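You operate a simulated robot arm through the tools that you are given. There is no shell and no other tool. Be economical: measure what you need, move in short steps, check, and stop when the job is done.

Carry out the task below with a simulated robot arm. There is one attempt and no reset: what you move stays moved.

TASK
Close down the pad bench: hot plate off, heat to 50, its lift on the dark board, blue tin closed.

Only the result counts: the job must be done as asked and must still hold three seconds after the hand-in. Knocking over, shifting, dropping, spilling or breaking anything else fails it.

THE ROBOT
A 7-joint arm with a two-finger parallel gripper, fixed in place. Base frame: the origin is at the foot of the arm, x ahead of it, y to its left, z up; the work surface is at about z = 0.86. Readings come in m, degrees, newtons and seconds.
With the tool pointing down near the work surface it reaches from about 0.3 to 0.7 m from the base axis. Its first joint turns from -66.0 to 66.0 degrees. Payload 1.57 kg.
Tool frame: the origin (TCP) lies between the finger pads and is the grasp point; the fingertips stand 0.03 m ahead of it; z points along the fingers, y is the line along which they close. Largest opening 0.11 m; finger width 0.024, thickness 0.012; the body of the gripper, 0.048 by 0.112 m, starts 0.078 m behind the TCP.
Orientation is told as [roll, pitch, yaw] about the base's x, y, z axes, in that order, counted from this pose: with the fingers straight down and closing along the base's y, the tool's x points along the base's -x, its y along +y and its z along -z.

THE INTERFACE
- The arm moves only by the tool send_rows. Its argument "plan" is a list of rows, each an object (a shift or turn left out is 0, a gripper value left out holds the last) with "rot": the turn, a rotation vector about the base's x, y, z in degrees, a list of three; "xyz": the shift along the base's x, y, z in m, a list of three; "hand": the opening in per cent of the stroke, from 0 (shut) to 100 (fully open). In form: [{"rot": [wx, wy, wz], "xyz": [x, y, z], "hand": hand}, ...]. A call has 1 to 8 rows; each row shifts and turns the commanded pose from where the row before left it. Each row takes 0.2 s and may step no farther than 0.05 m and 8.6 degrees from the row before; otherwise, or with a gripper value out of range, the whole call is refused. Where a pose cannot be reached the arm comes as near as it can. A force on the tool above 40 N (or 10 N above the force at the start of the call, whichever is more), or a blocked arm, ends the call early, and 0.2 s more pass. Each finger travels about 0.108 m/s and halts on what it meets, pressing with about 25 N; the grip force reading is that of the motor and also rises with nothing between the fingers. The clock runs only during rows and for 0.2 s after the last one: add rows that do not move to give the fingers time. The reply holds the time, the measured pose of the TCP, the force on the tool along the base axes, the opening and the grip force, in the units named above and with some noise, and new pictures: "show" is both (left out), scene, wrist or none.
- Cameras (640 x 400 px; columns grow to the right, rows downward): "scene" is fixed at [0.1545, -0.3799, 1.4174]; the picture's right is [0.87, -0.50, 0.00], its down [-0.22, -0.38, -0.90] and it looks along [0.45, 0.78, -0.44] (base axes); focal length 258 px, centre (320, 200). "wrist" rides on the gripper at [0.07, 0.016, -0.141] in the tool frame; the picture's right is [-0.23, 0.97, 0.00], its down [-0.86, -0.20, -0.48] and it looks along [-0.47, -0.11, 0.88] (tool axes); focal length 222 px, centre (320, 200). There is no depth. A picture from a camera that has moved, and an enlarged one, comes with that camera's place and axes in the base frame and with its lens.
- enlarge(camera, box): a new picture of the part [left, top, right, bottom] of that camera's present view, enlarged. The clock stands still meanwhile.
- sign_off(): hands the job in; it is judged then, once.

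Go step by step. Nothing tells you positions but the pictures and the camera data: compare them with the known pose of the tool, close in by small moves and look again before you grip or let go. The budget is 120 turns and 200 pictures, counting those below and the enlarged ones. Unless the task says otherwise, let go and move clear before handing in, and close with one line.

The tools are called after "Request:" by a JSON object that holds its "fn" and its "kwargs". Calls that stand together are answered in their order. send_rows: Moves the arm, as the interface text tells. Its arguments: {"type":"object","properties":{"plan":{"type":"array","items":{"type":"object","properties":{"rot":{"type":"array","items":{"type":"number"}},"xyz":{"type":"array","items":{"type":"number"}},"hand":{"type":"number"}}}},"show":{"type":"string","enum":["both","scene","wrist","none"]}},"required":["plan"]} The other tools are called the same way: enlarge (camera, box) takes an enlarged picture of a part of a camera's view; sign_off () hands the job in.

At the start:

```text
t: 0.0
position: [0.3373, 0.0433, 1.2795]
tcp_rot: [-0.1, 0.0, 0.0]
wrist_force: [-0.1, -0.2, -0.3]
opening: 0.1099
grip_force: 0.1
```

scene: 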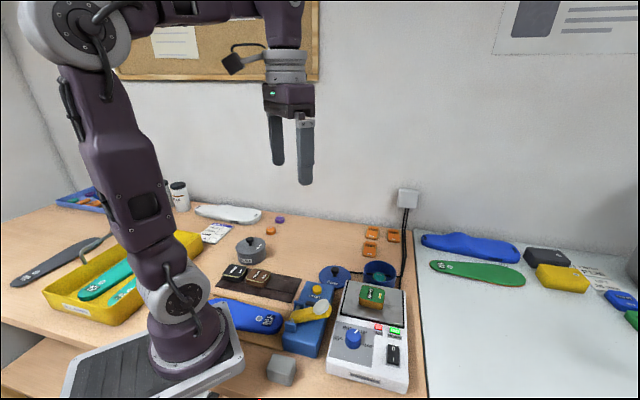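
wrist: 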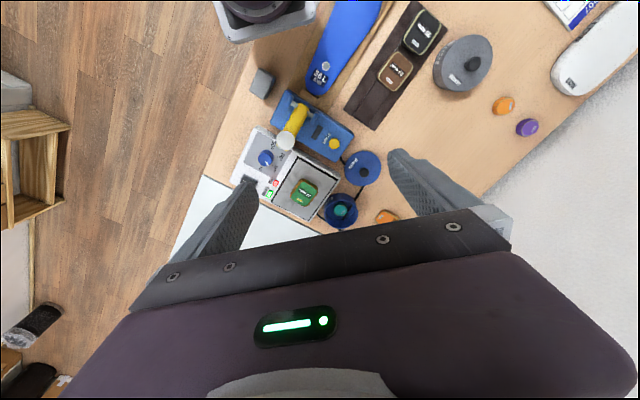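

I see a hot plate with a knob, switch and buttons, a green block on its plate, a dark board with two pads, and a blue tin with its lid beside it. I'll enlarge these first.

Request:
{"fn": "enlarge", "kwargs": {"camera": "scene", "box": [310, 250, 430, 400]}}

Request:
{"fn": "enlarge", "kwargs": {"camera": "scene", "box": [200, 220, 340, 320]}}

Request:
{"fn": "enlarge", "kwargs": {"camera": "wrist", "box": [220, 80, 400, 240]}}

```text
2.67 times, centred on (370, 325) of scene
camera zoom: at [0.1545, -0.3799, 1.4174], right [0.87, -0.5, 0.0], down [-0.22, -0.38, -0.9], along [0.45, 0.78, -0.44], focal length 689 px, centre (187, -133)
```

zoom: 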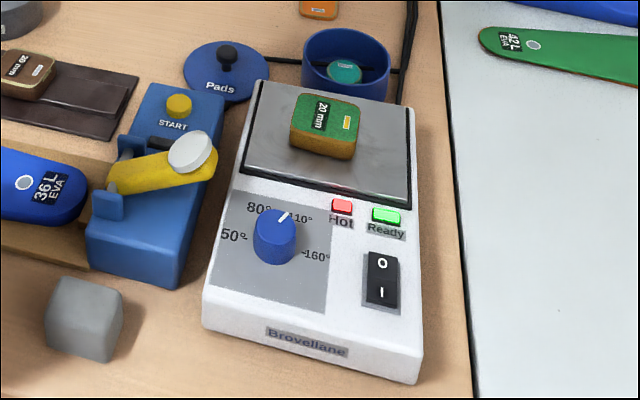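

```text
4.00 times, centred on (270, 270) of scene
camera zoom: at [0.1545, -0.3799, 1.4174], right [0.87, -0.5, 0.0], down [-0.22, -0.38, -0.9], along [0.45, 0.78, -0.44], focal length 1033 px, centre (520, -80)
```

zoom: 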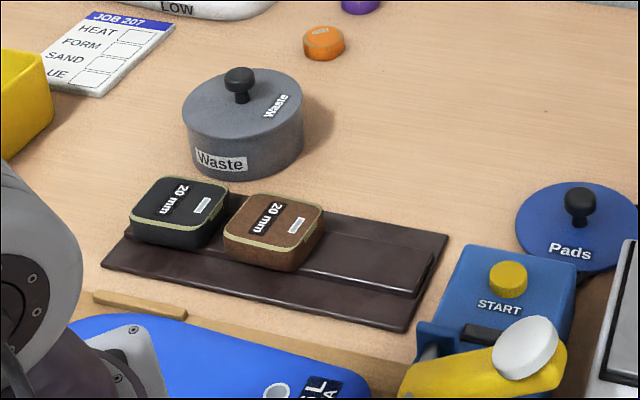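

```text
2.50 times, centred on (310, 160) of wrist
camera zoom: at [0.2667, 0.0594, 1.4218], right [0.23, 0.97, 0.0], down [0.86, -0.2, 0.48], along [0.47, -0.11, -0.88], focal length 555 px, centre (345, 300)
```

zoom: 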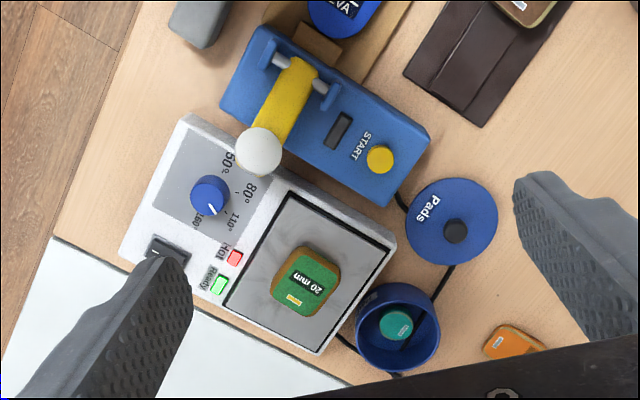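

The green lift sits at about (0.50, -0.035), top at z 0.924. The knob is near (0.395, -0.10) and the rocker near (0.447, -0.167). I'll move closer and look again.

Request:
{"fn": "send_rows", "kwargs": {"plan": [{"xyz": [0.002, -0.026, -0.036]}, {"xyz": [0.002, -0.026, -0.036]}, {"xyz": [0.002, -0.026, -0.036]}, {"xyz": [0.002, -0.026, -0.036]}, {"xyz": [0.002, -0.026, -0.036]}, {}], "show": "wrist"}}

```text
t: 1.4
position: [0.3433, -0.0866, 1.1004]
tcp_rot: [0.0, 0.1, 0.0]
wrist_force: [0.5, -0.2, 0.0]
opening: 0.1103
grip_force: 0.0
camera wrist: at [0.2731, -0.0714, 1.2417], right [0.23, 0.97, 0.0], down [0.86, -0.2, 0.48], along [0.47, -0.11, -0.88], focal length 222 px, centre (320, 200)
```

wrist: 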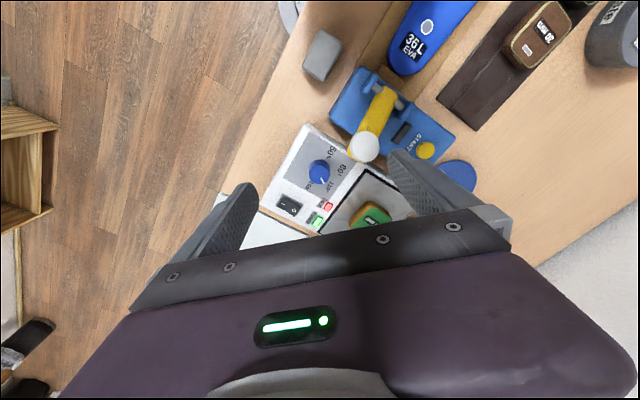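

Request:
{"fn": "enlarge", "kwargs": {"camera": "wrist", "box": [240, 110, 400, 240]}}

```text
3.08 times, centred on (320, 175) of wrist
camera zoom: at [0.2731, -0.0714, 1.2417], right [0.23, 0.97, 0.0], down [0.86, -0.2, 0.48], along [0.47, -0.11, -0.88], focal length 684 px, centre (320, 277)
```

zoom: 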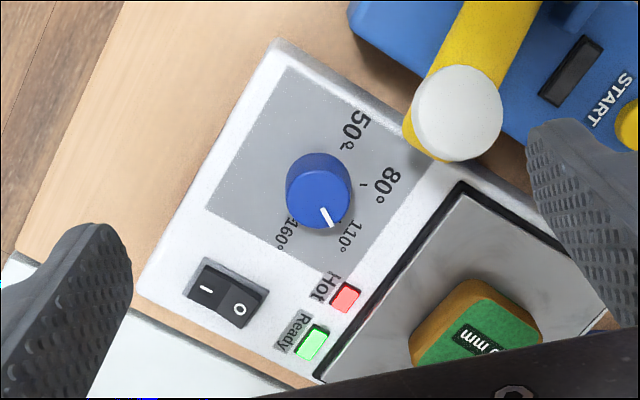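

The plate's axis lies at about 45°. The knob points to 110 and the rocker is on I, so I'll shut the gripper, turn it and move over the rocker's 0 end.

Request:
{"fn": "send_rows", "kwargs": {"plan": [{"xyz": [0.0197, -0.0122, -0.015], "rot": [0, 0, -7.5], "hand": 0}, {"xyz": [0.0197, -0.0122, -0.015], "rot": [0, 0, -7.5]}, {"xyz": [0.0197, -0.0122, -0.015], "rot": [0, 0, -7.5]}, {"xyz": [0.0197, -0.0122, -0.015], "rot": [0, 0, -7.5]}, {"xyz": [0.0197, -0.0122, -0.015], "rot": [0, 0, -7.5]}, {"xyz": [0.0197, -0.0122, -0.015], "rot": [0, 0, -7.5]}, {}]}}

Request:
{"fn": "enlarge", "kwargs": {"camera": "scene", "box": [310, 250, 430, 400]}}

```text
t: 3.0
position: [0.4649, -0.1594, 1.0098]
tcp_rot: [0.0, -0.1, -45.1]
wrist_force: [-0.4, 0.1, -0.4]
opening: 0.0
grip_force: 21.5
camera wrist: at [0.4252, -0.1, 1.1508], right [0.85, 0.53, 0.0], down [0.46, -0.75, 0.48], along [0.25, -0.41, -0.88], focal length 222 px, centre (320, 200)
```

scene: 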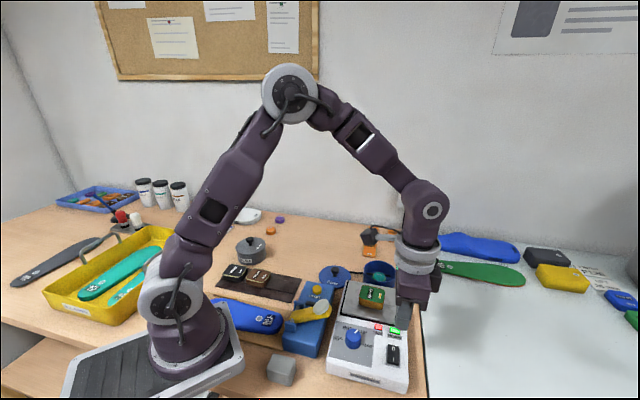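
wrist: 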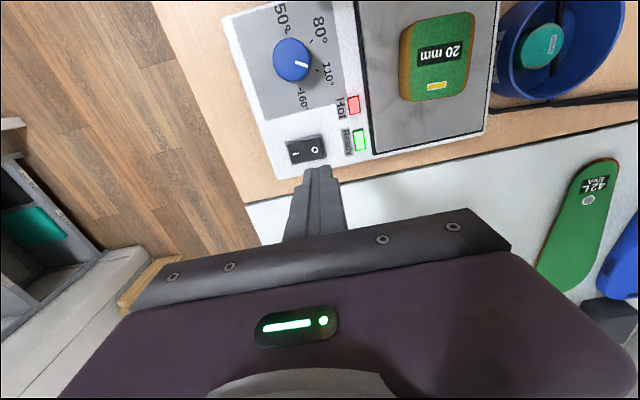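

```text
2.67 times, centred on (370, 325) of scene
camera zoom: at [0.1545, -0.3799, 1.4174], right [0.87, -0.5, 0.0], down [-0.22, -0.38, -0.9], along [0.45, 0.78, -0.44], focal length 689 px, centre (187, -133)
```

zoom: 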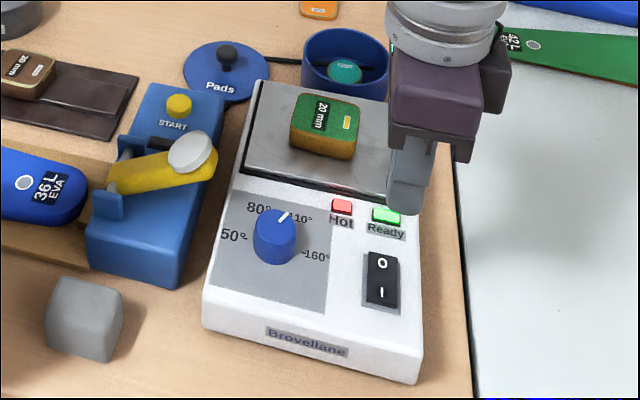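

Everything agrees. The rocker's 0 label is near (0.457, -0.163), so I'll align over it and go down in small steps.

Request:
{"fn": "send_rows", "kwargs": {"plan": [{"xyz": [-0.007, -0.002, -0.02]}, {"xyz": [0, 0, -0.02]}, {"xyz": [0, 0, -0.018]}, {}]}}

Request:
{"fn": "enlarge", "kwargs": {"camera": "scene", "box": [350, 290, 430, 400]}}

```text
t: 4.0
position: [0.4574, -0.1612, 0.9513]
tcp_rot: [-0.1, -0.1, -45.0]
wrist_force: [0.0, -0.3, -0.2]
opening: 0.0
grip_force: 20.7
camera wrist: at [0.42, -0.102, 1.0929], right [0.85, 0.53, 0.0], down [0.46, -0.75, 0.48], along [0.25, -0.41, -0.88], focal length 222 px, centre (320, 200)
```

scene: 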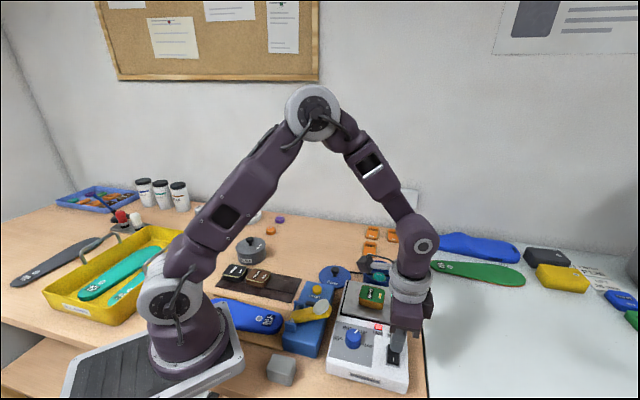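
wrist: 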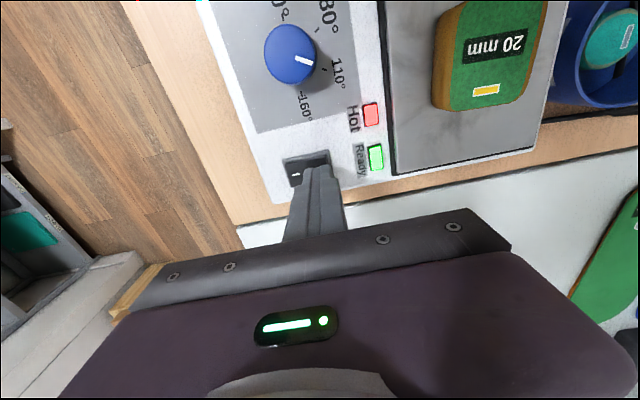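

```text
3.64 times, centred on (390, 345) of scene
camera zoom: at [0.1545, -0.3799, 1.4174], right [0.87, -0.5, 0.0], down [-0.22, -0.38, -0.9], along [0.45, 0.78, -0.44], focal length 939 px, centre (66, -327)
```

zoom: 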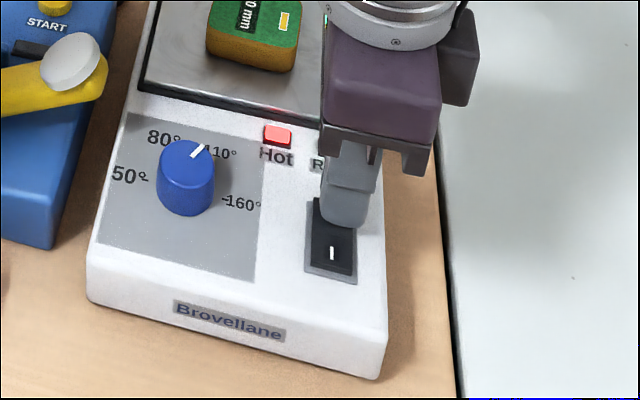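

The tip is over the 0 half. I'll press down slowly.

Request:
{"fn": "send_rows", "kwargs": {"plan": [{"xyz": [0, 0, -0.006]}, {"xyz": [0, 0, -0.005]}, {"xyz": [0, 0, -0.004]}, {"xyz": [0, 0, -0.004]}, {"xyz": [0, 0, -0.004]}, {"xyz": [0, 0, -0.004]}]}}

Request:
{"fn": "enlarge", "kwargs": {"camera": "scene", "box": [350, 290, 430, 400]}}

```text
t: 4.6
position: [0.4588, -0.162, 0.9448]
tcp_rot: [0.2, -0.3, -44.9]
wrist_force: [-4.9, 4.3, 14.7]
opening: 0.0
grip_force: 21.1
stopped in row 2: the force on the tool passed its limit (the readings are from after the stop); the commanded pose is now the measured one
camera wrist: at [0.4201, -0.1012, 1.0866], right [0.85, 0.53, 0.0], down [0.46, -0.74, 0.48], along [0.26, -0.41, -0.88], focal length 222 px, centre (320, 200)
```

scene: 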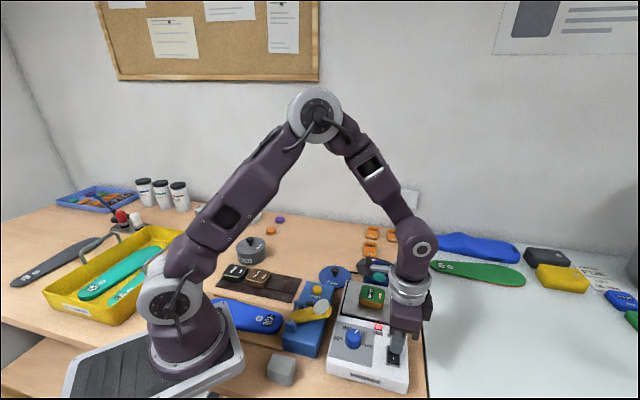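
wrist: 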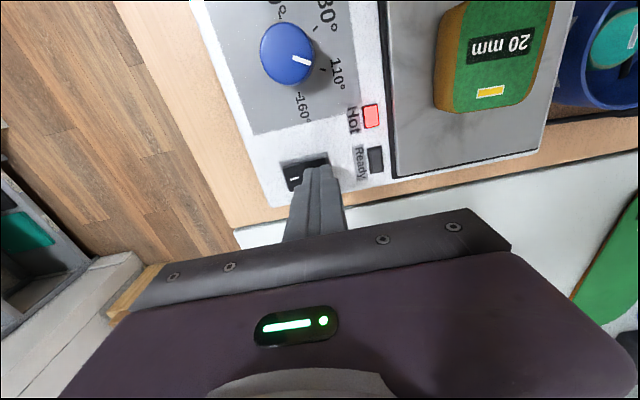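

```text
3.64 times, centred on (390, 345) of scene
camera zoom: at [0.1542, -0.3798, 1.4175], right [0.87, -0.5, 0.0], down [-0.22, -0.38, -0.9], along [0.45, 0.78, -0.44], focal length 939 px, centre (66, -327)
```

zoom: 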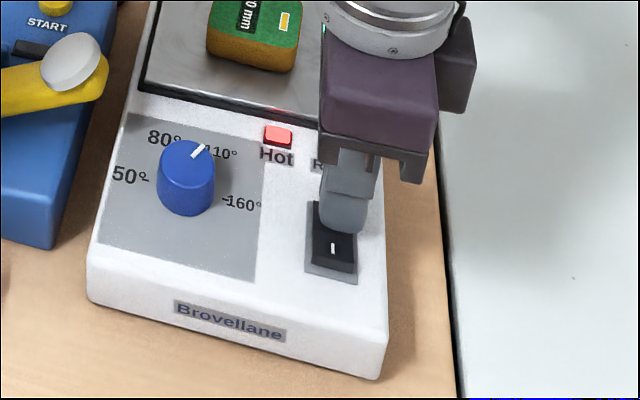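

The Ready light has gone out, so the plate is off. Next I'll lift and move over the knob with the hand part open, turned a further 20° clockwise.

Request:
{"fn": "send_rows", "kwargs": {"plan": [{"xyz": [0, 0, 0.04]}, {"xyz": [0, 0, 0.035], "hand": 60}, {"xyz": [-0.02, 0.02, 0], "rot": [0, 0, -6.7]}, {"xyz": [-0.02, 0.02, 0], "rot": [0, 0, -6.7]}, {"xyz": [-0.019, 0.0214, 0], "rot": [0, 0, -6.6]}, {}]}}

Request:
{"fn": "enlarge", "kwargs": {"camera": "scene", "box": [310, 280, 430, 400]}}

```text
t: 6.0
position: [0.3996, -0.1018, 1.0171]
tcp_rot: [0.1, -0.2, -65.0]
wrist_force: [-0.3, 1.3, -0.5]
opening: 0.0664
grip_force: 0.0
camera wrist: at [0.3838, -0.0321, 1.159], right [0.98, 0.2, 0.0], down [0.18, -0.86, 0.48], along [0.1, -0.47, -0.88], focal length 222 px, centre (320, 200)
```

scene: 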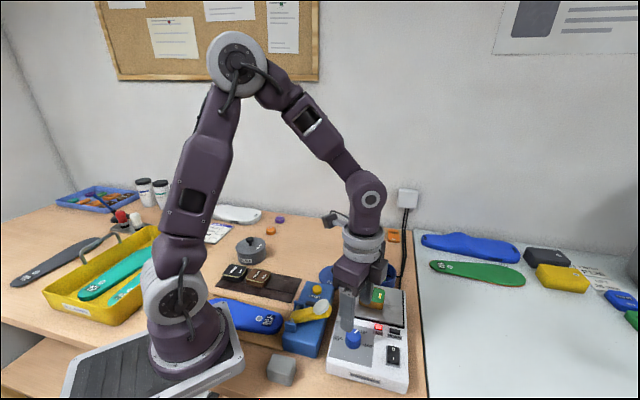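
wrist: 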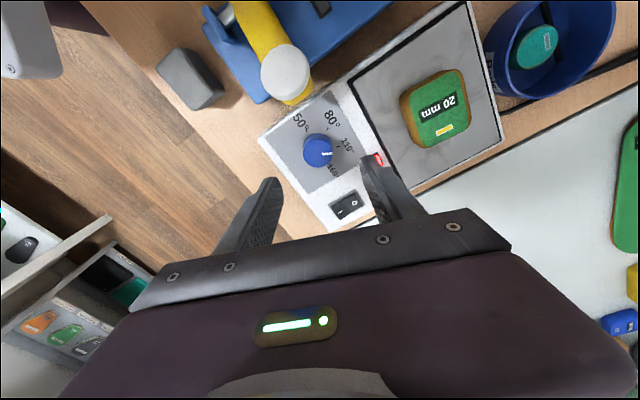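

```text
3.33 times, centred on (370, 340) of scene
camera zoom: at [0.1545, -0.3799, 1.4174], right [0.87, -0.5, 0.0], down [-0.22, -0.38, -0.9], along [0.45, 0.78, -0.44], focal length 861 px, centre (153, -267)
```

zoom: 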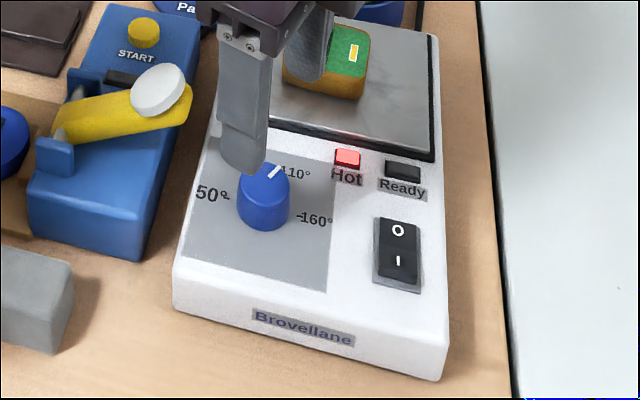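

Ready is dark and the knob top is centred near (0.398, -0.099). I'll lower around it.

Request:
{"fn": "send_rows", "kwargs": {"plan": [{"xyz": [-0.0015, 0.0025, -0.025]}, {"xyz": [0, 0, -0.025]}, {"xyz": [0, 0, -0.02]}, {"xyz": [0, 0, -0.009]}, {}]}}

Request:
{"fn": "enlarge", "kwargs": {"camera": "scene", "box": [310, 280, 430, 400]}}

```text
t: 7.2
position: [0.3982, -0.0992, 0.9398]
tcp_rot: [0.3, -0.3, -65.0]
wrist_force: [-0.2, -0.3, 0.8]
opening: 0.0659
grip_force: 0.2
camera wrist: at [0.3825, -0.0283, 1.0812], right [0.98, 0.21, 0.0], down [0.18, -0.86, 0.48], along [0.1, -0.47, -0.88], focal length 222 px, centre (320, 200)
```

scene: 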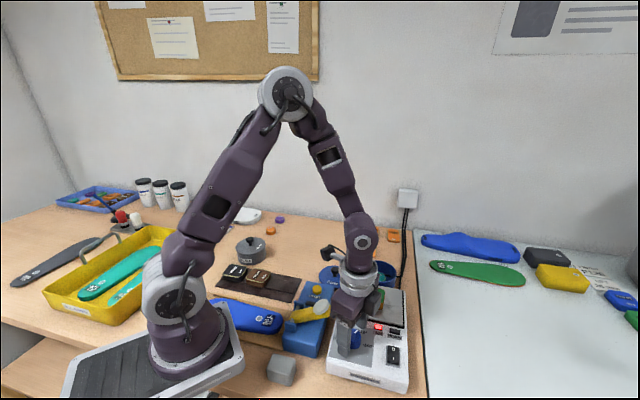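
wrist: 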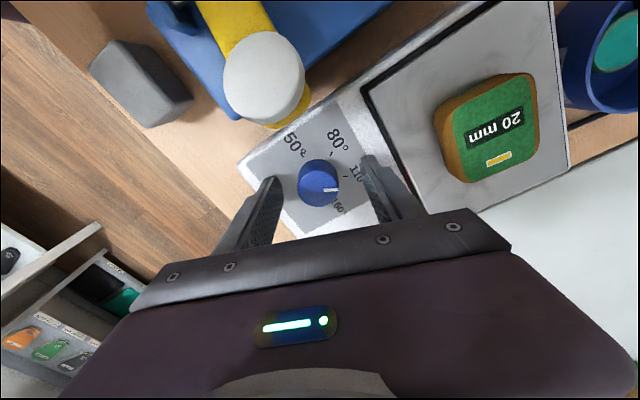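

```text
3.33 times, centred on (370, 340) of scene
camera zoom: at [0.1545, -0.3799, 1.4174], right [0.87, -0.5, 0.0], down [-0.22, -0.38, -0.9], along [0.45, 0.78, -0.44], focal length 861 px, centre (153, -267)
```

zoom: 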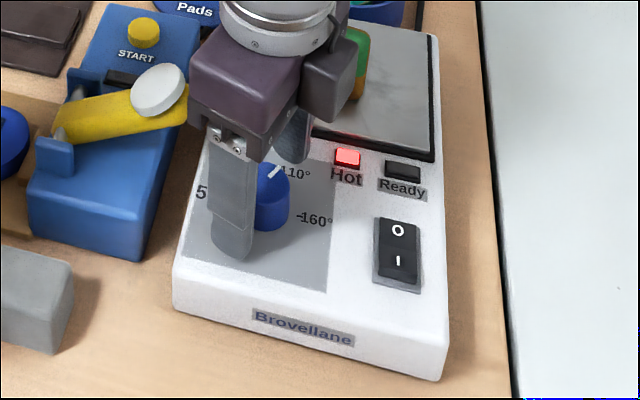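

The knob is between the fingers. I'll go down slightly and close.

Request:
{"fn": "send_rows", "kwargs": {"plan": [{"xyz": [-0.001, 0, -0.005]}, {"hand": 0}, {}, {}], "show": "wrist"}}

```text
t: 8.2
position: [0.3969, -0.0973, 0.9348]
tcp_rot: [0.1, -0.2, -65.0]
wrist_force: [-14.0, -12.3, 35.0]
opening: 0.0331
grip_force: 40.6
camera wrist: at [0.3806, -0.0289, 1.0772], right [0.98, 0.21, 0.0], down [0.18, -0.86, 0.48], along [0.1, -0.47, -0.88], focal length 222 px, centre (320, 200)
```

wrist: 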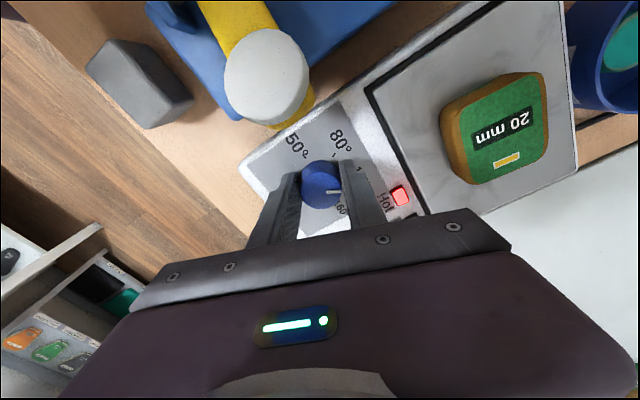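

The grip is good but there is side load. I'll ease up a few mm to relax it.

Request:
{"fn": "send_rows", "kwargs": {"plan": [{"xyz": [-0.0005, -0.0005, 0.003]}, {}], "show": "none"}}

```text
t: 8.8
position: [0.3973, -0.0972, 0.9397]
tcp_rot: [-0.1, 0.0, -65.0]
wrist_force: [-11.0, -6.1, -35.7]
opening: 0.0332
grip_force: 41.3
```

Request:
{"fn": "send_rows", "kwargs": {"plan": [{"xyz": [-0.0005, -0.0003, -0.0015]}, {}], "show": "none"}}

```text
t: 9.4
position: [0.3956, -0.0988, 0.9391]
tcp_rot: [0.2, -0.3, -64.8]
wrist_force: [-21.7, 6.6, 38.6]
opening: 0.033
grip_force: 41.0
```

Request:
{"fn": "send_rows", "kwargs": {"plan": [{}], "show": "none"}}

Request:
{"fn": "send_rows", "kwargs": {"plan": [{"rot": [0, 0, 4]}, {"rot": [0, 0, 4]}], "show": "wrist"}}

```text
t: 9.8
position: [0.3973, -0.0984, 0.9382]
tcp_rot: [0.2, -0.2, -64.9]
wrist_force: [-20.9, 7.5, 42.2]
opening: 0.0333
grip_force: 40.7
```

```text
t: 10.4
position: [0.3964, -0.0986, 0.9381]
tcp_rot: [0.1, -0.2, -56.9]
wrist_force: [-17.5, 2.3, 35.4]
opening: 0.0331
grip_force: 41.1
camera wrist: at [0.3706, -0.0319, 1.0788], right [0.94, 0.34, 0.0], down [0.3, -0.82, 0.48], along [0.17, -0.45, -0.88], focal length 222 px, centre (320, 200)
```

wrist: 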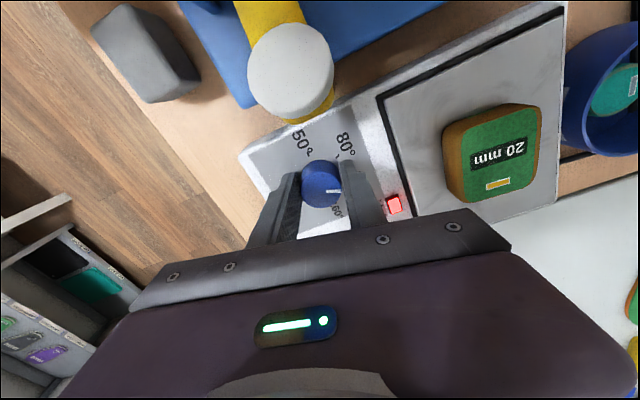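

The knob turns with the hand. I'll continue counter-clockwise.

Request:
{"fn": "send_rows", "kwargs": {"plan": [{"rot": [0, 0, 7], "xyz": [-0.0005, 0, 0.0006]}, {"rot": [0, 0, 7]}, {"rot": [0, 0, 7]}, {"rot": [0, 0, 7]}, {"rot": [0, 0, 7]}, {"rot": [0, 0, 7]}, {}], "show": "wrist"}}

```text
t: 12.0
position: [0.3942, -0.0998, 0.9371]
tcp_rot: [0.1, -0.1, -14.9]
wrist_force: [-20.6, -34.1, -27.3]
opening: 0.0331
grip_force: 40.5
camera wrist: at [0.3313, -0.0671, 1.079], right [0.47, 0.88, 0.0], down [0.77, -0.41, 0.48], along [0.42, -0.22, -0.88], focal length 222 px, centre (320, 200)
```

wrist: 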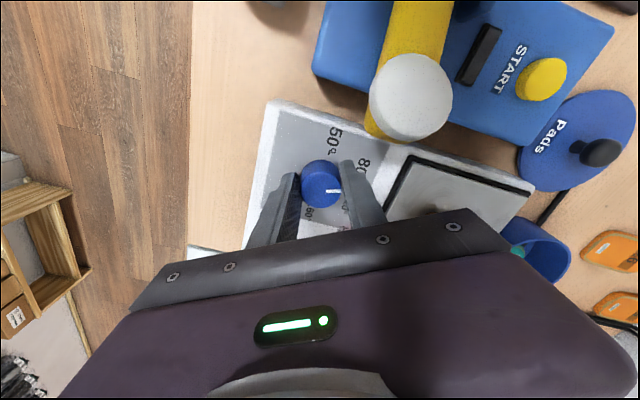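

Request:
{"fn": "send_rows", "kwargs": {"plan": [{"rot": [0, 0, 7], "xyz": [-0.0003, -0.0006, -0.0003]}, {"rot": [0, 0, 7]}, {"rot": [0, 0, 7]}, {"rot": [0, 0, 7]}, {"rot": [0, 0, 7]}, {"rot": [0, 0, 7]}, {}], "show": "both"}}

```text
t: 13.6
position: [0.3947, -0.1012, 0.9381]
tcp_rot: [0.2, -0.2, 27.0]
wrist_force: [-15.0, -40.9, -12.8]
opening: 0.0331
grip_force: 41.2
camera wrist: at [0.3253, -0.1196, 1.0789], right [-0.24, 0.97, 0.0], down [0.85, 0.21, 0.48], along [0.47, 0.12, -0.88], focal length 222 px, centre (320, 200)
```

scene: 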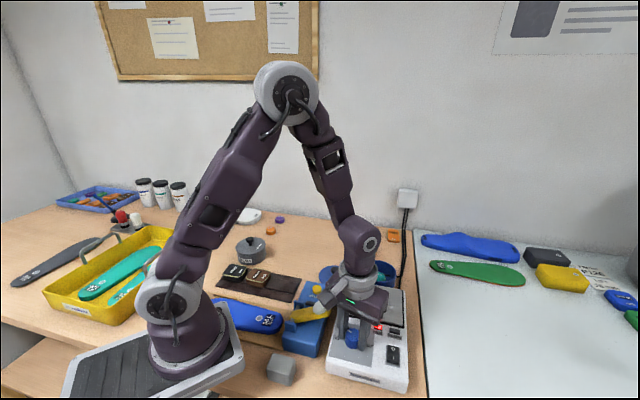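
wrist: 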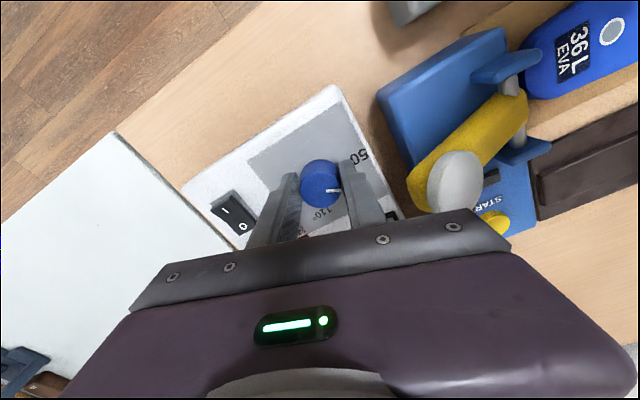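

Request:
{"fn": "send_rows", "kwargs": {"plan": [{"rot": [0, 0, 6], "xyz": [-0.0003, -0.0012, -0.0002]}, {"rot": [0, 0, 6]}, {"rot": [0, 0, 6]}, {"rot": [0, 0, 6]}, {}], "show": "both"}}

Request:
{"fn": "enlarge", "kwargs": {"camera": "wrist", "box": [220, 80, 420, 240]}}

Request:
{"fn": "enlarge", "kwargs": {"camera": "scene", "box": [310, 280, 430, 400]}}

```text
t: 14.8
position: [0.3954, -0.1022, 0.9373]
tcp_rot: [0.0, -0.1, 51.0]
wrist_force: [-2.3, -40.1, -3.8]
opening: 0.0329
grip_force: 41.2
camera wrist: at [0.3388, -0.1471, 1.0789], right [-0.61, 0.79, 0.0], down [0.69, 0.54, 0.48], along [0.38, 0.3, -0.88], focal length 222 px, centre (320, 200)
```

scene: 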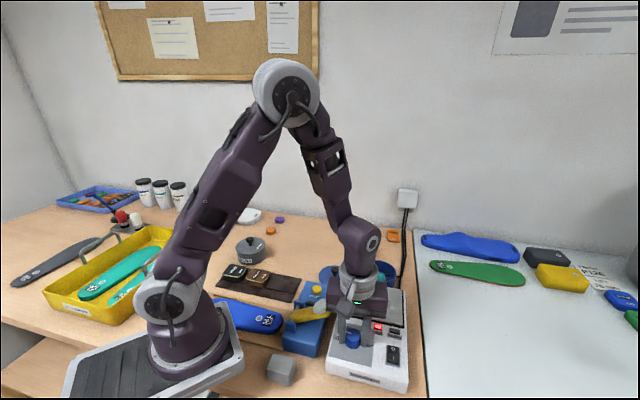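
wrist: 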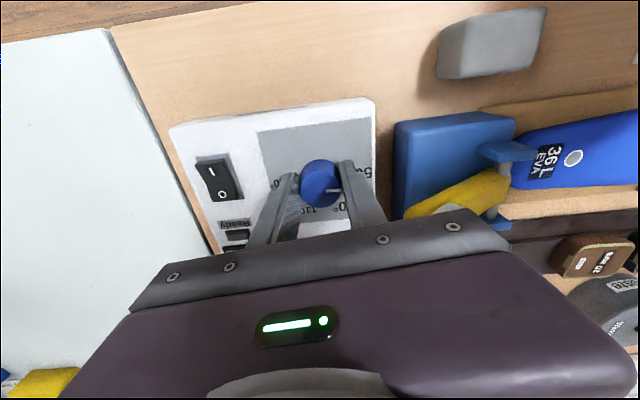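

```text
2.50 times, centred on (320, 160) of wrist
camera zoom: at [0.3388, -0.1471, 1.0789], right [-0.61, 0.79, 0.0], down [0.69, 0.54, 0.48], along [0.38, 0.3, -0.88], focal length 555 px, centre (320, 300)
```

zoom: 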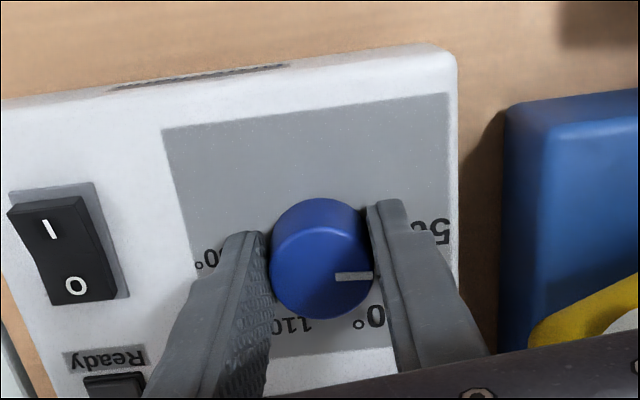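

```text
3.33 times, centred on (370, 340) of scene
camera zoom: at [0.1545, -0.381, 1.4171], right [0.87, -0.5, 0.0], down [-0.22, -0.38, -0.9], along [0.45, 0.78, -0.44], focal length 861 px, centre (153, -267)
```

zoom: 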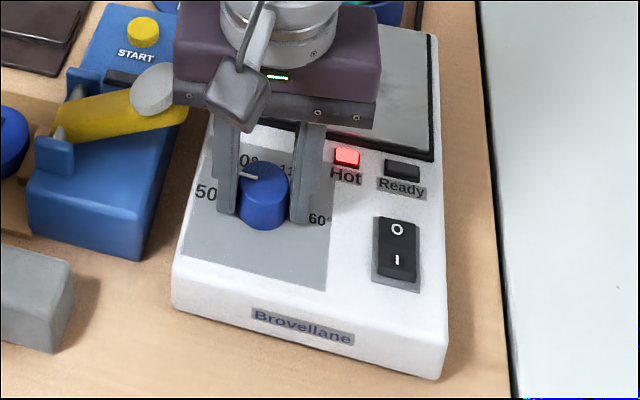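

The pointer is about 5° short of the 50 mark. I'll add the last bit, then release and rise to look.

Request:
{"fn": "send_rows", "kwargs": {"plan": [{"rot": [0, 0, 4.5], "xyz": [0, -0.001, 0]}, {}, {"hand": 60}, {}, {"xyz": [0, 0, 0.03]}, {"xyz": [0, 0, 0.04]}, {"xyz": [-0.03, -0.02, 0.04]}, {}], "show": "both"}}

Request:
{"fn": "enlarge", "kwargs": {"camera": "scene", "box": [310, 280, 430, 400]}}

Request:
{"fn": "enlarge", "kwargs": {"camera": "wrist", "box": [200, 80, 440, 230]}}

```text
refused: row 7 steps farther than a row can; nothing moved
```

```text
3.33 times, centred on (370, 340) of scene
camera zoom: at [0.1545, -0.381, 1.4171], right [0.87, -0.5, 0.0], down [-0.22, -0.38, -0.9], along [0.45, 0.78, -0.44], focal length 861 px, centre (153, -267)
```

zoom: 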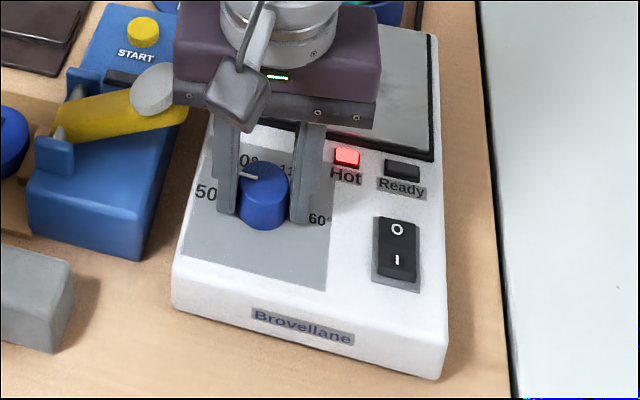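

```text
2.67 times, centred on (320, 155) of wrist
camera zoom: at [0.3388, -0.1471, 1.0789], right [-0.61, 0.79, 0.0], down [0.69, 0.54, 0.48], along [0.38, 0.3, -0.88], focal length 592 px, centre (320, 320)
```

zoom: 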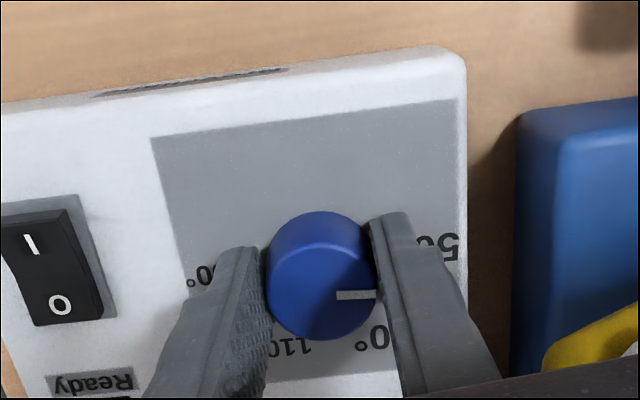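

That row was too long and nothing moved, so I'll resend it with smaller steps.

Request:
{"fn": "send_rows", "kwargs": {"plan": [{"rot": [0, 0, 4.5], "xyz": [0, -0.001, 0]}, {}, {"hand": 60}, {}, {"xyz": [0, 0, 0.03]}, {"xyz": [0, 0, 0.04]}, {"xyz": [0, 0, 0.04]}, {}], "show": "both"}}

Request:
{"fn": "enlarge", "kwargs": {"camera": "scene", "box": [310, 280, 430, 400]}}

Request:
{"fn": "enlarge", "kwargs": {"camera": "wrist", "box": [200, 80, 440, 230]}}

```text
t: 16.6
position: [0.3952, -0.0996, 1.0481]
tcp_rot: [0.2, -0.2, 55.6]
wrist_force: [0.1, 0.3, -0.1]
opening: 0.0659
grip_force: 0.0
camera wrist: at [0.3421, -0.1502, 1.189], right [-0.67, 0.74, 0.0], down [0.65, 0.59, 0.48], along [0.35, 0.33, -0.88], focal length 222 px, centre (320, 200)
```

scene: 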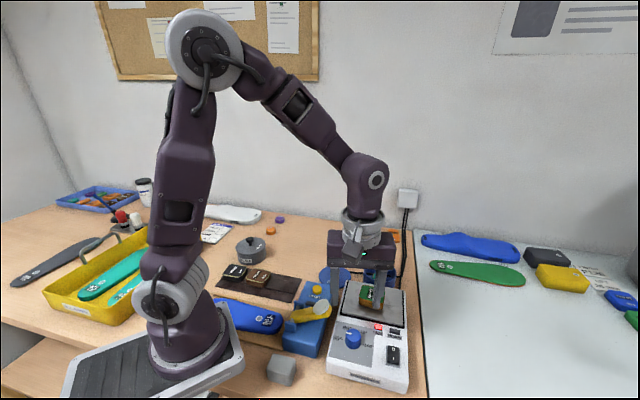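
wrist: 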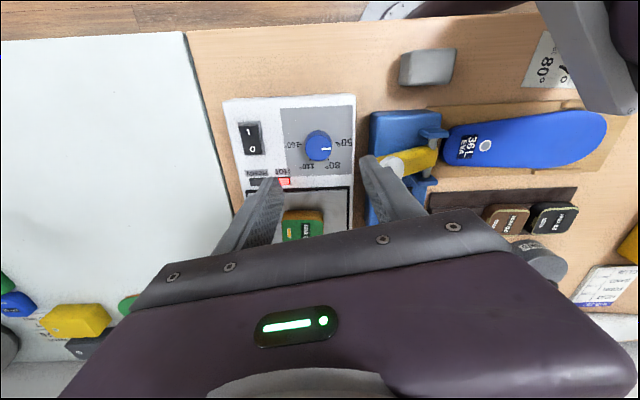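

```text
3.33 times, centred on (370, 340) of scene
camera zoom: at [0.1545, -0.3799, 1.4174], right [0.87, -0.5, 0.0], down [-0.22, -0.38, -0.9], along [0.45, 0.78, -0.44], focal length 861 px, centre (153, -267)
```

zoom: 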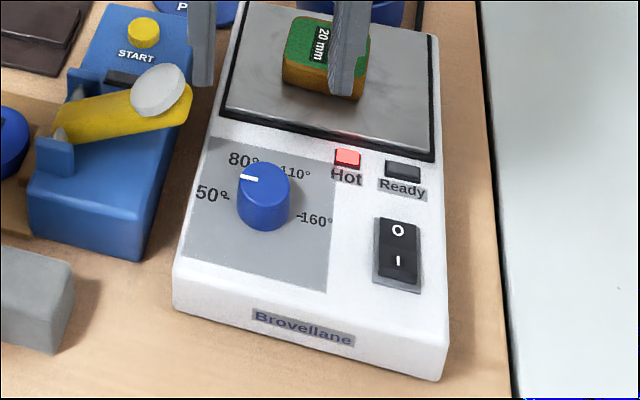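

```text
2.67 times, centred on (320, 155) of wrist
camera zoom: at [0.3421, -0.1502, 1.189], right [-0.67, 0.74, 0.0], down [0.65, 0.59, 0.48], along [0.35, 0.33, -0.88], focal length 592 px, centre (320, 320)
```

zoom: 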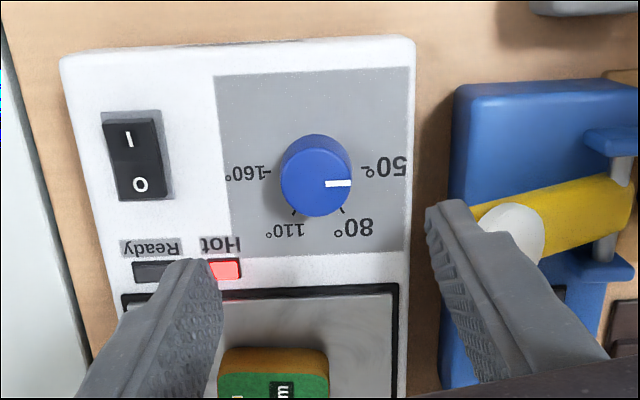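

The heat is at 50 and the plate is off. Next is a closer view of the dark board and the lift.

Request:
{"fn": "send_rows", "kwargs": {"plan": [{"xyz": [-0.005, 0.019, 0.0125], "rot": [0, 0, -7]}, {"xyz": [-0.005, 0.019, 0.0125], "rot": [0, 0, -7]}, {"xyz": [-0.005, 0.019, 0.0125], "rot": [0, 0, -7]}, {"xyz": [-0.005, 0.019, 0.0125], "rot": [0, 0, -7]}, {"xyz": [-0.005, 0.019, 0.0125], "rot": [0, 0, -7]}, {"xyz": [-0.005, 0.019, 0.0125], "rot": [0, 0, -7]}, {"xyz": [-0.005, 0.019, 0.0125], "rot": [0, 0, -7]}, {"xyz": [-0.005, 0.019, 0.0125], "rot": [0, 0, -6.6], "hand": 100}], "show": "wrist"}}

Request:
{"fn": "enlarge", "kwargs": {"camera": "scene", "box": [310, 230, 430, 350]}}

```text
t: 18.4
position: [0.3574, 0.0515, 1.1468]
tcp_rot: [0.3, -0.3, -0.1]
wrist_force: [0.4, 0.0, -0.1]
opening: 0.11
grip_force: 0.1
camera wrist: at [0.2862, 0.0663, 1.2872], right [0.23, 0.97, 0.0], down [0.85, -0.2, 0.48], along [0.47, -0.11, -0.88], focal length 222 px, centre (320, 200)
```

wrist: 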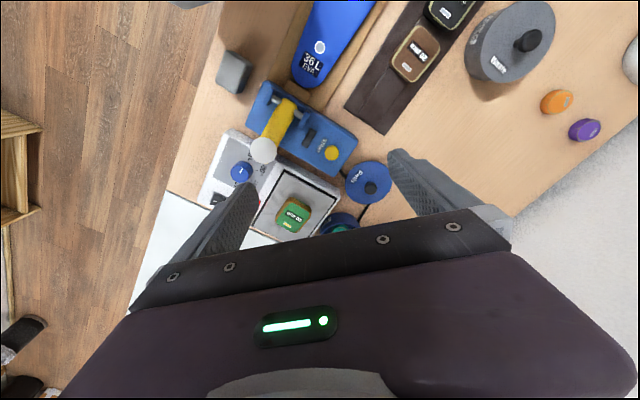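

```text
3.33 times, centred on (370, 290) of scene
camera zoom: at [0.1545, -0.3799, 1.4174], right [0.87, -0.5, 0.0], down [-0.22, -0.38, -0.9], along [0.45, 0.78, -0.44], focal length 861 px, centre (153, -100)
```

zoom: 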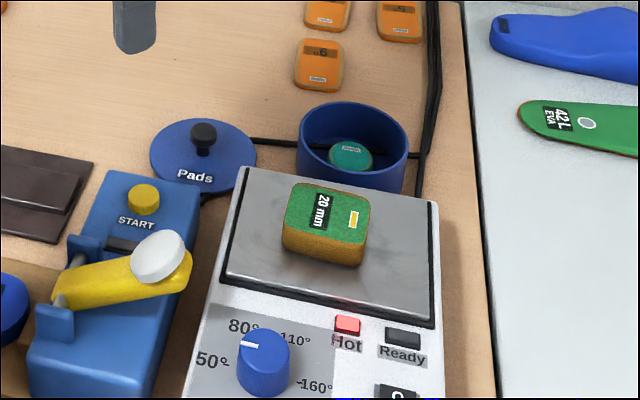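

Request:
{"fn": "enlarge", "kwargs": {"camera": "wrist", "box": [230, 0, 500, 240]}}

Request:
{"fn": "enlarge", "kwargs": {"camera": "scene", "box": [205, 245, 325, 325]}}

```text
1.67 times, centred on (365, 120) of wrist
camera zoom: at [0.2862, 0.0663, 1.2872], right [0.23, 0.97, 0.0], down [0.85, -0.2, 0.48], along [0.47, -0.11, -0.88], focal length 370 px, centre (245, 333)
```

zoom: 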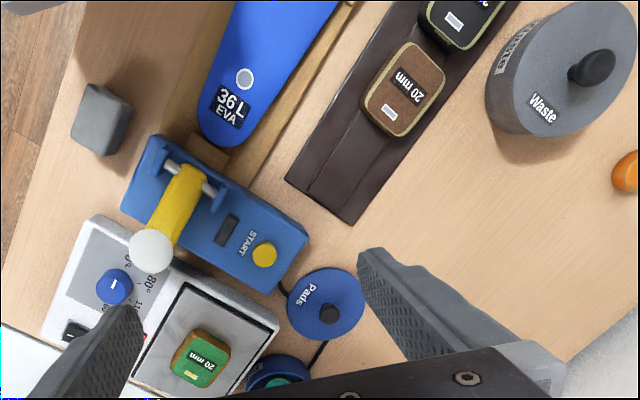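

```text
5.00 times, centred on (265, 285) of scene
camera zoom: at [0.1545, -0.3799, 1.4174], right [0.87, -0.5, 0.0], down [-0.22, -0.38, -0.9], along [0.45, 0.78, -0.44], focal length 1292 px, centre (595, -225)
```

zoom: 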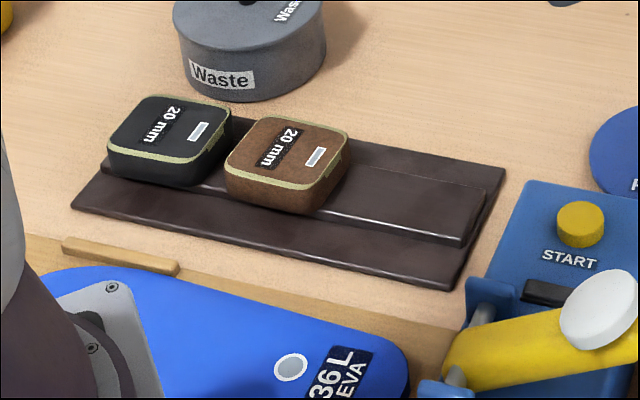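

The lift is about 58 × 50 mm, aligned with the plate and centred near (0.5025, -0.034). The board's centre strip has a free spot near (0.340, 0.156). I'll move over the lift with the fingers closing along 45°.

Request:
{"fn": "send_rows", "kwargs": {"plan": [{"xyz": [0.0242, -0.0142, -0.022], "rot": [0, 0, -7.5], "hand": 78}, {"xyz": [0.0242, -0.0142, -0.022], "rot": [0, 0, -7.5]}, {"xyz": [0.0242, -0.0142, -0.022], "rot": [0, 0, -7.5]}, {"xyz": [0.0242, -0.0142, -0.022], "rot": [0, 0, -7.5]}, {"xyz": [0.0242, -0.0142, -0.022], "rot": [0, 0, -7.5]}, {"xyz": [0.0242, -0.0145, -0.022], "rot": [0, 0, -7.4]}, {}]}}

Request:
{"fn": "enlarge", "kwargs": {"camera": "wrist", "box": [220, 80, 420, 240]}}

Request:
{"fn": "enlarge", "kwargs": {"camera": "scene", "box": [310, 230, 430, 350]}}

```text
t: 20.0
position: [0.5013, -0.0369, 1.0138]
tcp_rot: [0.3, -0.2, -45.0]
wrist_force: [-0.2, -0.3, -1.0]
opening: 0.0857
grip_force: 0.1
camera wrist: at [0.4616, 0.0228, 1.1555], right [0.85, 0.53, 0.0], down [0.46, -0.75, 0.48], along [0.26, -0.41, -0.88], focal length 222 px, centre (320, 200)
```

scene: 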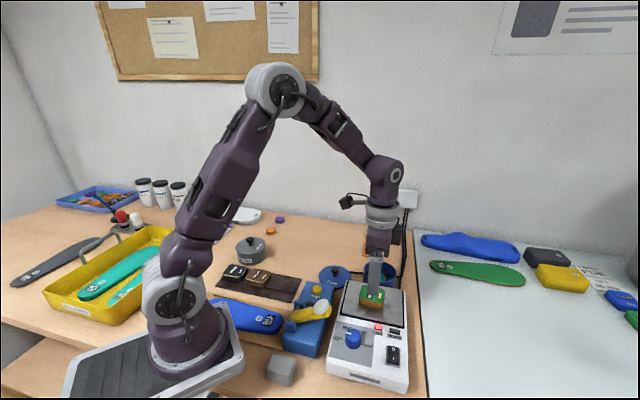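
wrist: 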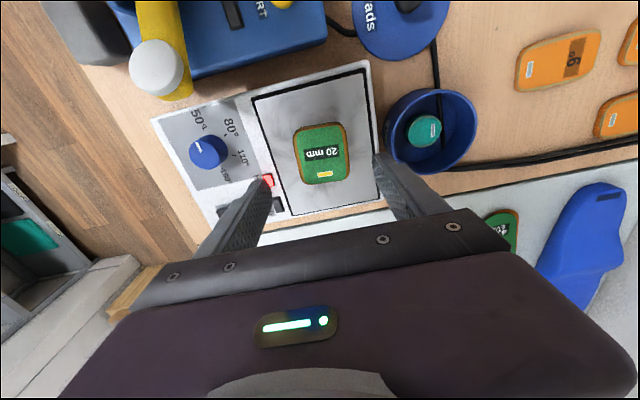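

```text
2.50 times, centred on (320, 160) of wrist
camera zoom: at [0.4616, 0.0228, 1.1555], right [0.85, 0.53, 0.0], down [0.46, -0.75, 0.48], along [0.26, -0.41, -0.88], focal length 555 px, centre (320, 300)
```

zoom: 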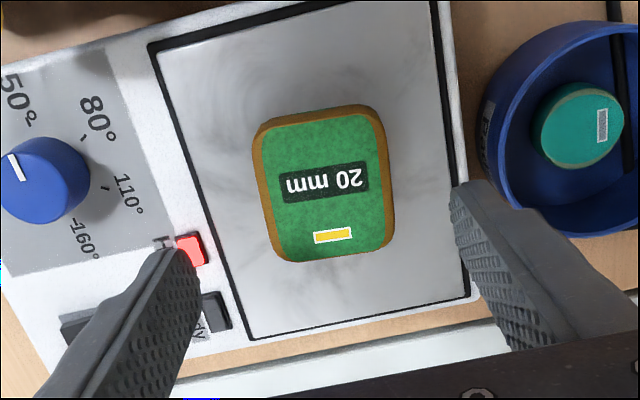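

```text
3.33 times, centred on (370, 290) of scene
camera zoom: at [0.1545, -0.3799, 1.4174], right [0.87, -0.5, 0.0], down [-0.22, -0.38, -0.9], along [0.45, 0.78, -0.44], focal length 861 px, centre (153, -100)
```

zoom: 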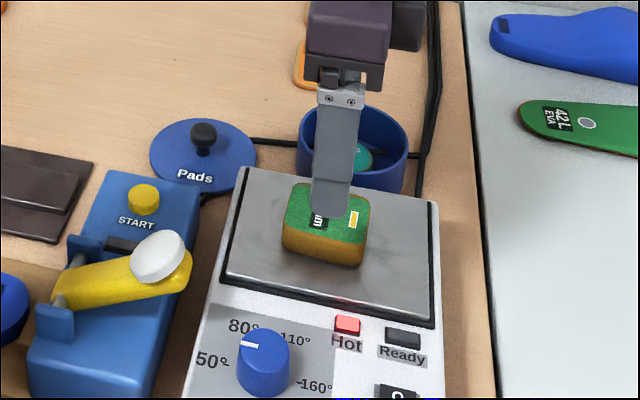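

The lift centre is near (0.503, -0.035), turned about 6° clockwise from the plate. I'll match that and lower.

Request:
{"fn": "send_rows", "kwargs": {"plan": [{"xyz": [0.0015, 0.0018, -0.02], "rot": [0, 0, -6]}, {"xyz": [0, 0, -0.025]}, {"xyz": [0, 0, -0.02]}, {"xyz": [0, 0, -0.007]}, {}]}}

Request:
{"fn": "enlarge", "kwargs": {"camera": "wrist", "box": [220, 80, 420, 240]}}

Request:
{"fn": "enlarge", "kwargs": {"camera": "scene", "box": [330, 260, 420, 330]}}

```text
t: 21.2
position: [0.5034, -0.0321, 0.9428]
tcp_rot: [0.2, -0.2, -51.0]
wrist_force: [-1.9, 1.3, 18.5]
opening: 0.0862
grip_force: 0.1
camera wrist: at [0.4707, 0.0308, 1.0843], right [0.9, 0.44, 0.0], down [0.38, -0.79, 0.48], along [0.21, -0.43, -0.88], focal length 222 px, centre (320, 200)
```

scene: 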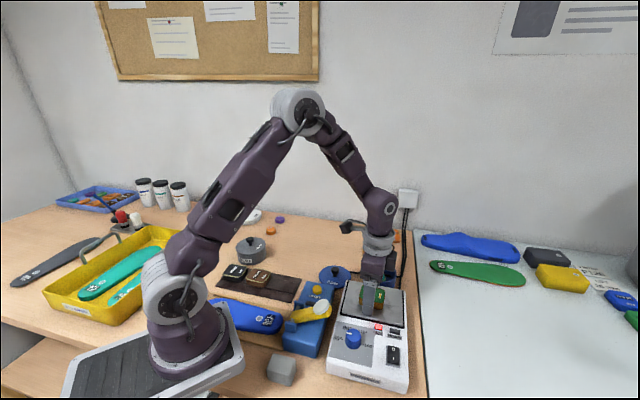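
wrist: 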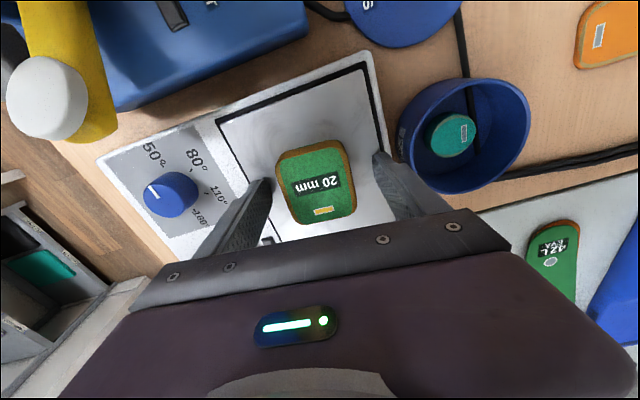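

```text
2.50 times, centred on (320, 160) of wrist
camera zoom: at [0.4707, 0.0308, 1.0843], right [0.9, 0.44, 0.0], down [0.38, -0.79, 0.48], along [0.21, -0.43, -0.88], focal length 555 px, centre (320, 300)
```

zoom: 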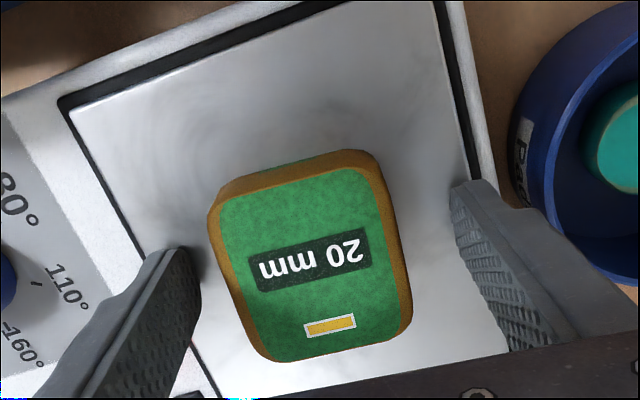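

```text
5.71 times, centred on (375, 295) of scene
camera zoom: at [0.1542, -0.3799, 1.4174], right [0.87, -0.5, 0.0], down [-0.22, -0.38, -0.9], along [0.45, 0.78, -0.44], focal length 1476 px, centre (6, -343)
```

zoom: 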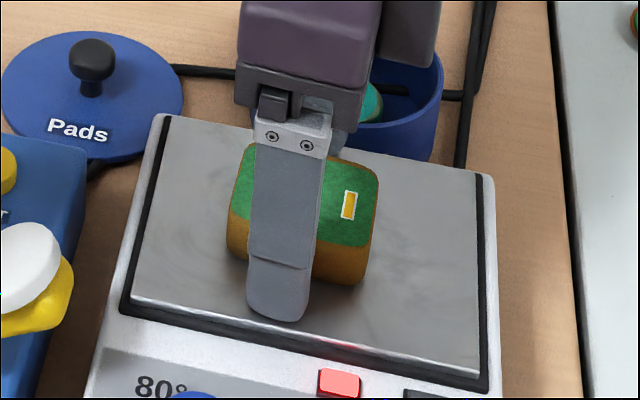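

The tips just touch the plate and the lift is centred. I'll rise 2 mm and grip.

Request:
{"fn": "send_rows", "kwargs": {"plan": [{"xyz": [-0.0015, -0.0005, 0.002]}, {"hand": 0}, {}, {}], "show": "wrist"}}

```text
t: 22.2
position: [0.5025, -0.0334, 0.9457]
tcp_rot: [0.2, -0.3, -50.9]
wrist_force: [0.1, 0.3, -0.1]
opening: 0.0517
grip_force: 25.5
camera wrist: at [0.4694, 0.0306, 1.0862], right [0.9, 0.44, 0.0], down [0.38, -0.79, 0.48], along [0.21, -0.43, -0.88], focal length 222 px, centre (320, 200)
```

wrist: 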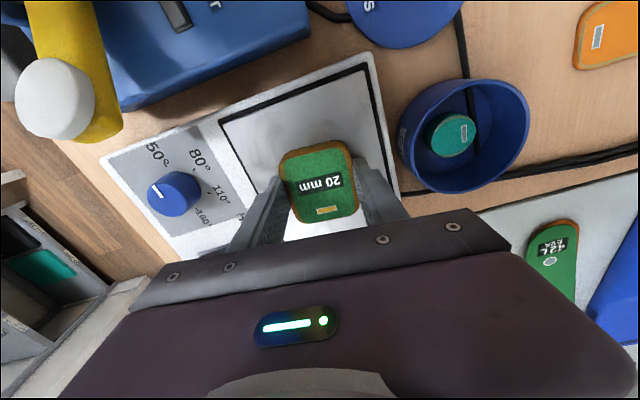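

Gripped at 51.7 mm. I'll lift it and carry it to above the board.

Request:
{"fn": "send_rows", "kwargs": {"plan": [{"xyz": [0, 0, 0.03]}, {"xyz": [0, 0, 0.045]}, {"xyz": [0, 0, 0.045]}, {"xyz": [-0.0325, 0.0375, 0], "rot": [0, 0, 1.2]}, {"xyz": [-0.0325, 0.0375, 0], "rot": [0, 0, 1.2]}, {"xyz": [-0.0325, 0.0375, 0], "rot": [0, 0, 1.2]}, {"xyz": [-0.0325, 0.0375, 0], "rot": [0, 0, 1.2]}, {}]}}

```text
t: 24.0
position: [0.3712, 0.1157, 1.0666]
tcp_rot: [0.1, -0.2, -46.0]
wrist_force: [-1.1, -0.3, -0.8]
opening: 0.0
grip_force: 21.2
camera wrist: at [0.3328, 0.177, 1.2086], right [0.86, 0.51, 0.0], down [0.45, -0.75, 0.48], along [0.25, -0.41, -0.88], focal length 222 px, centre (320, 200)
```

scene: 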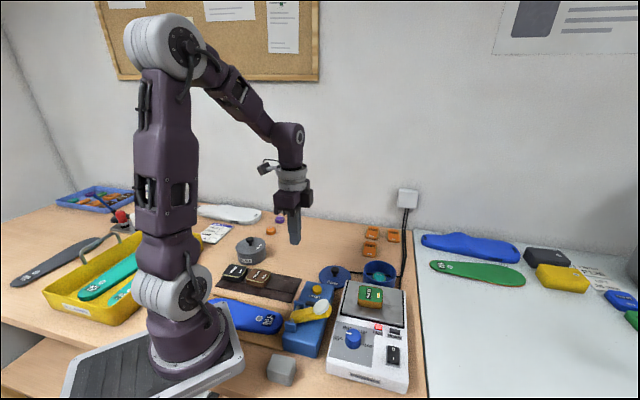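
wrist: 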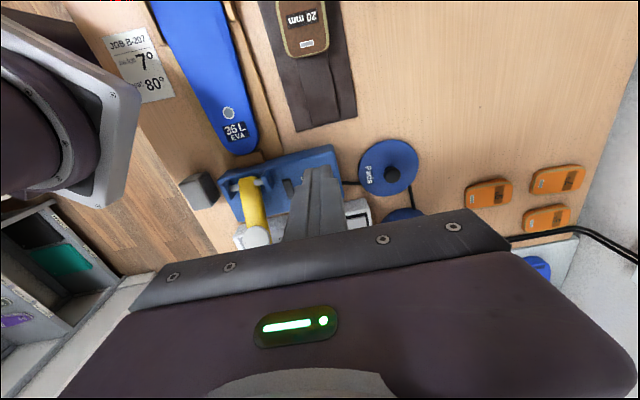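

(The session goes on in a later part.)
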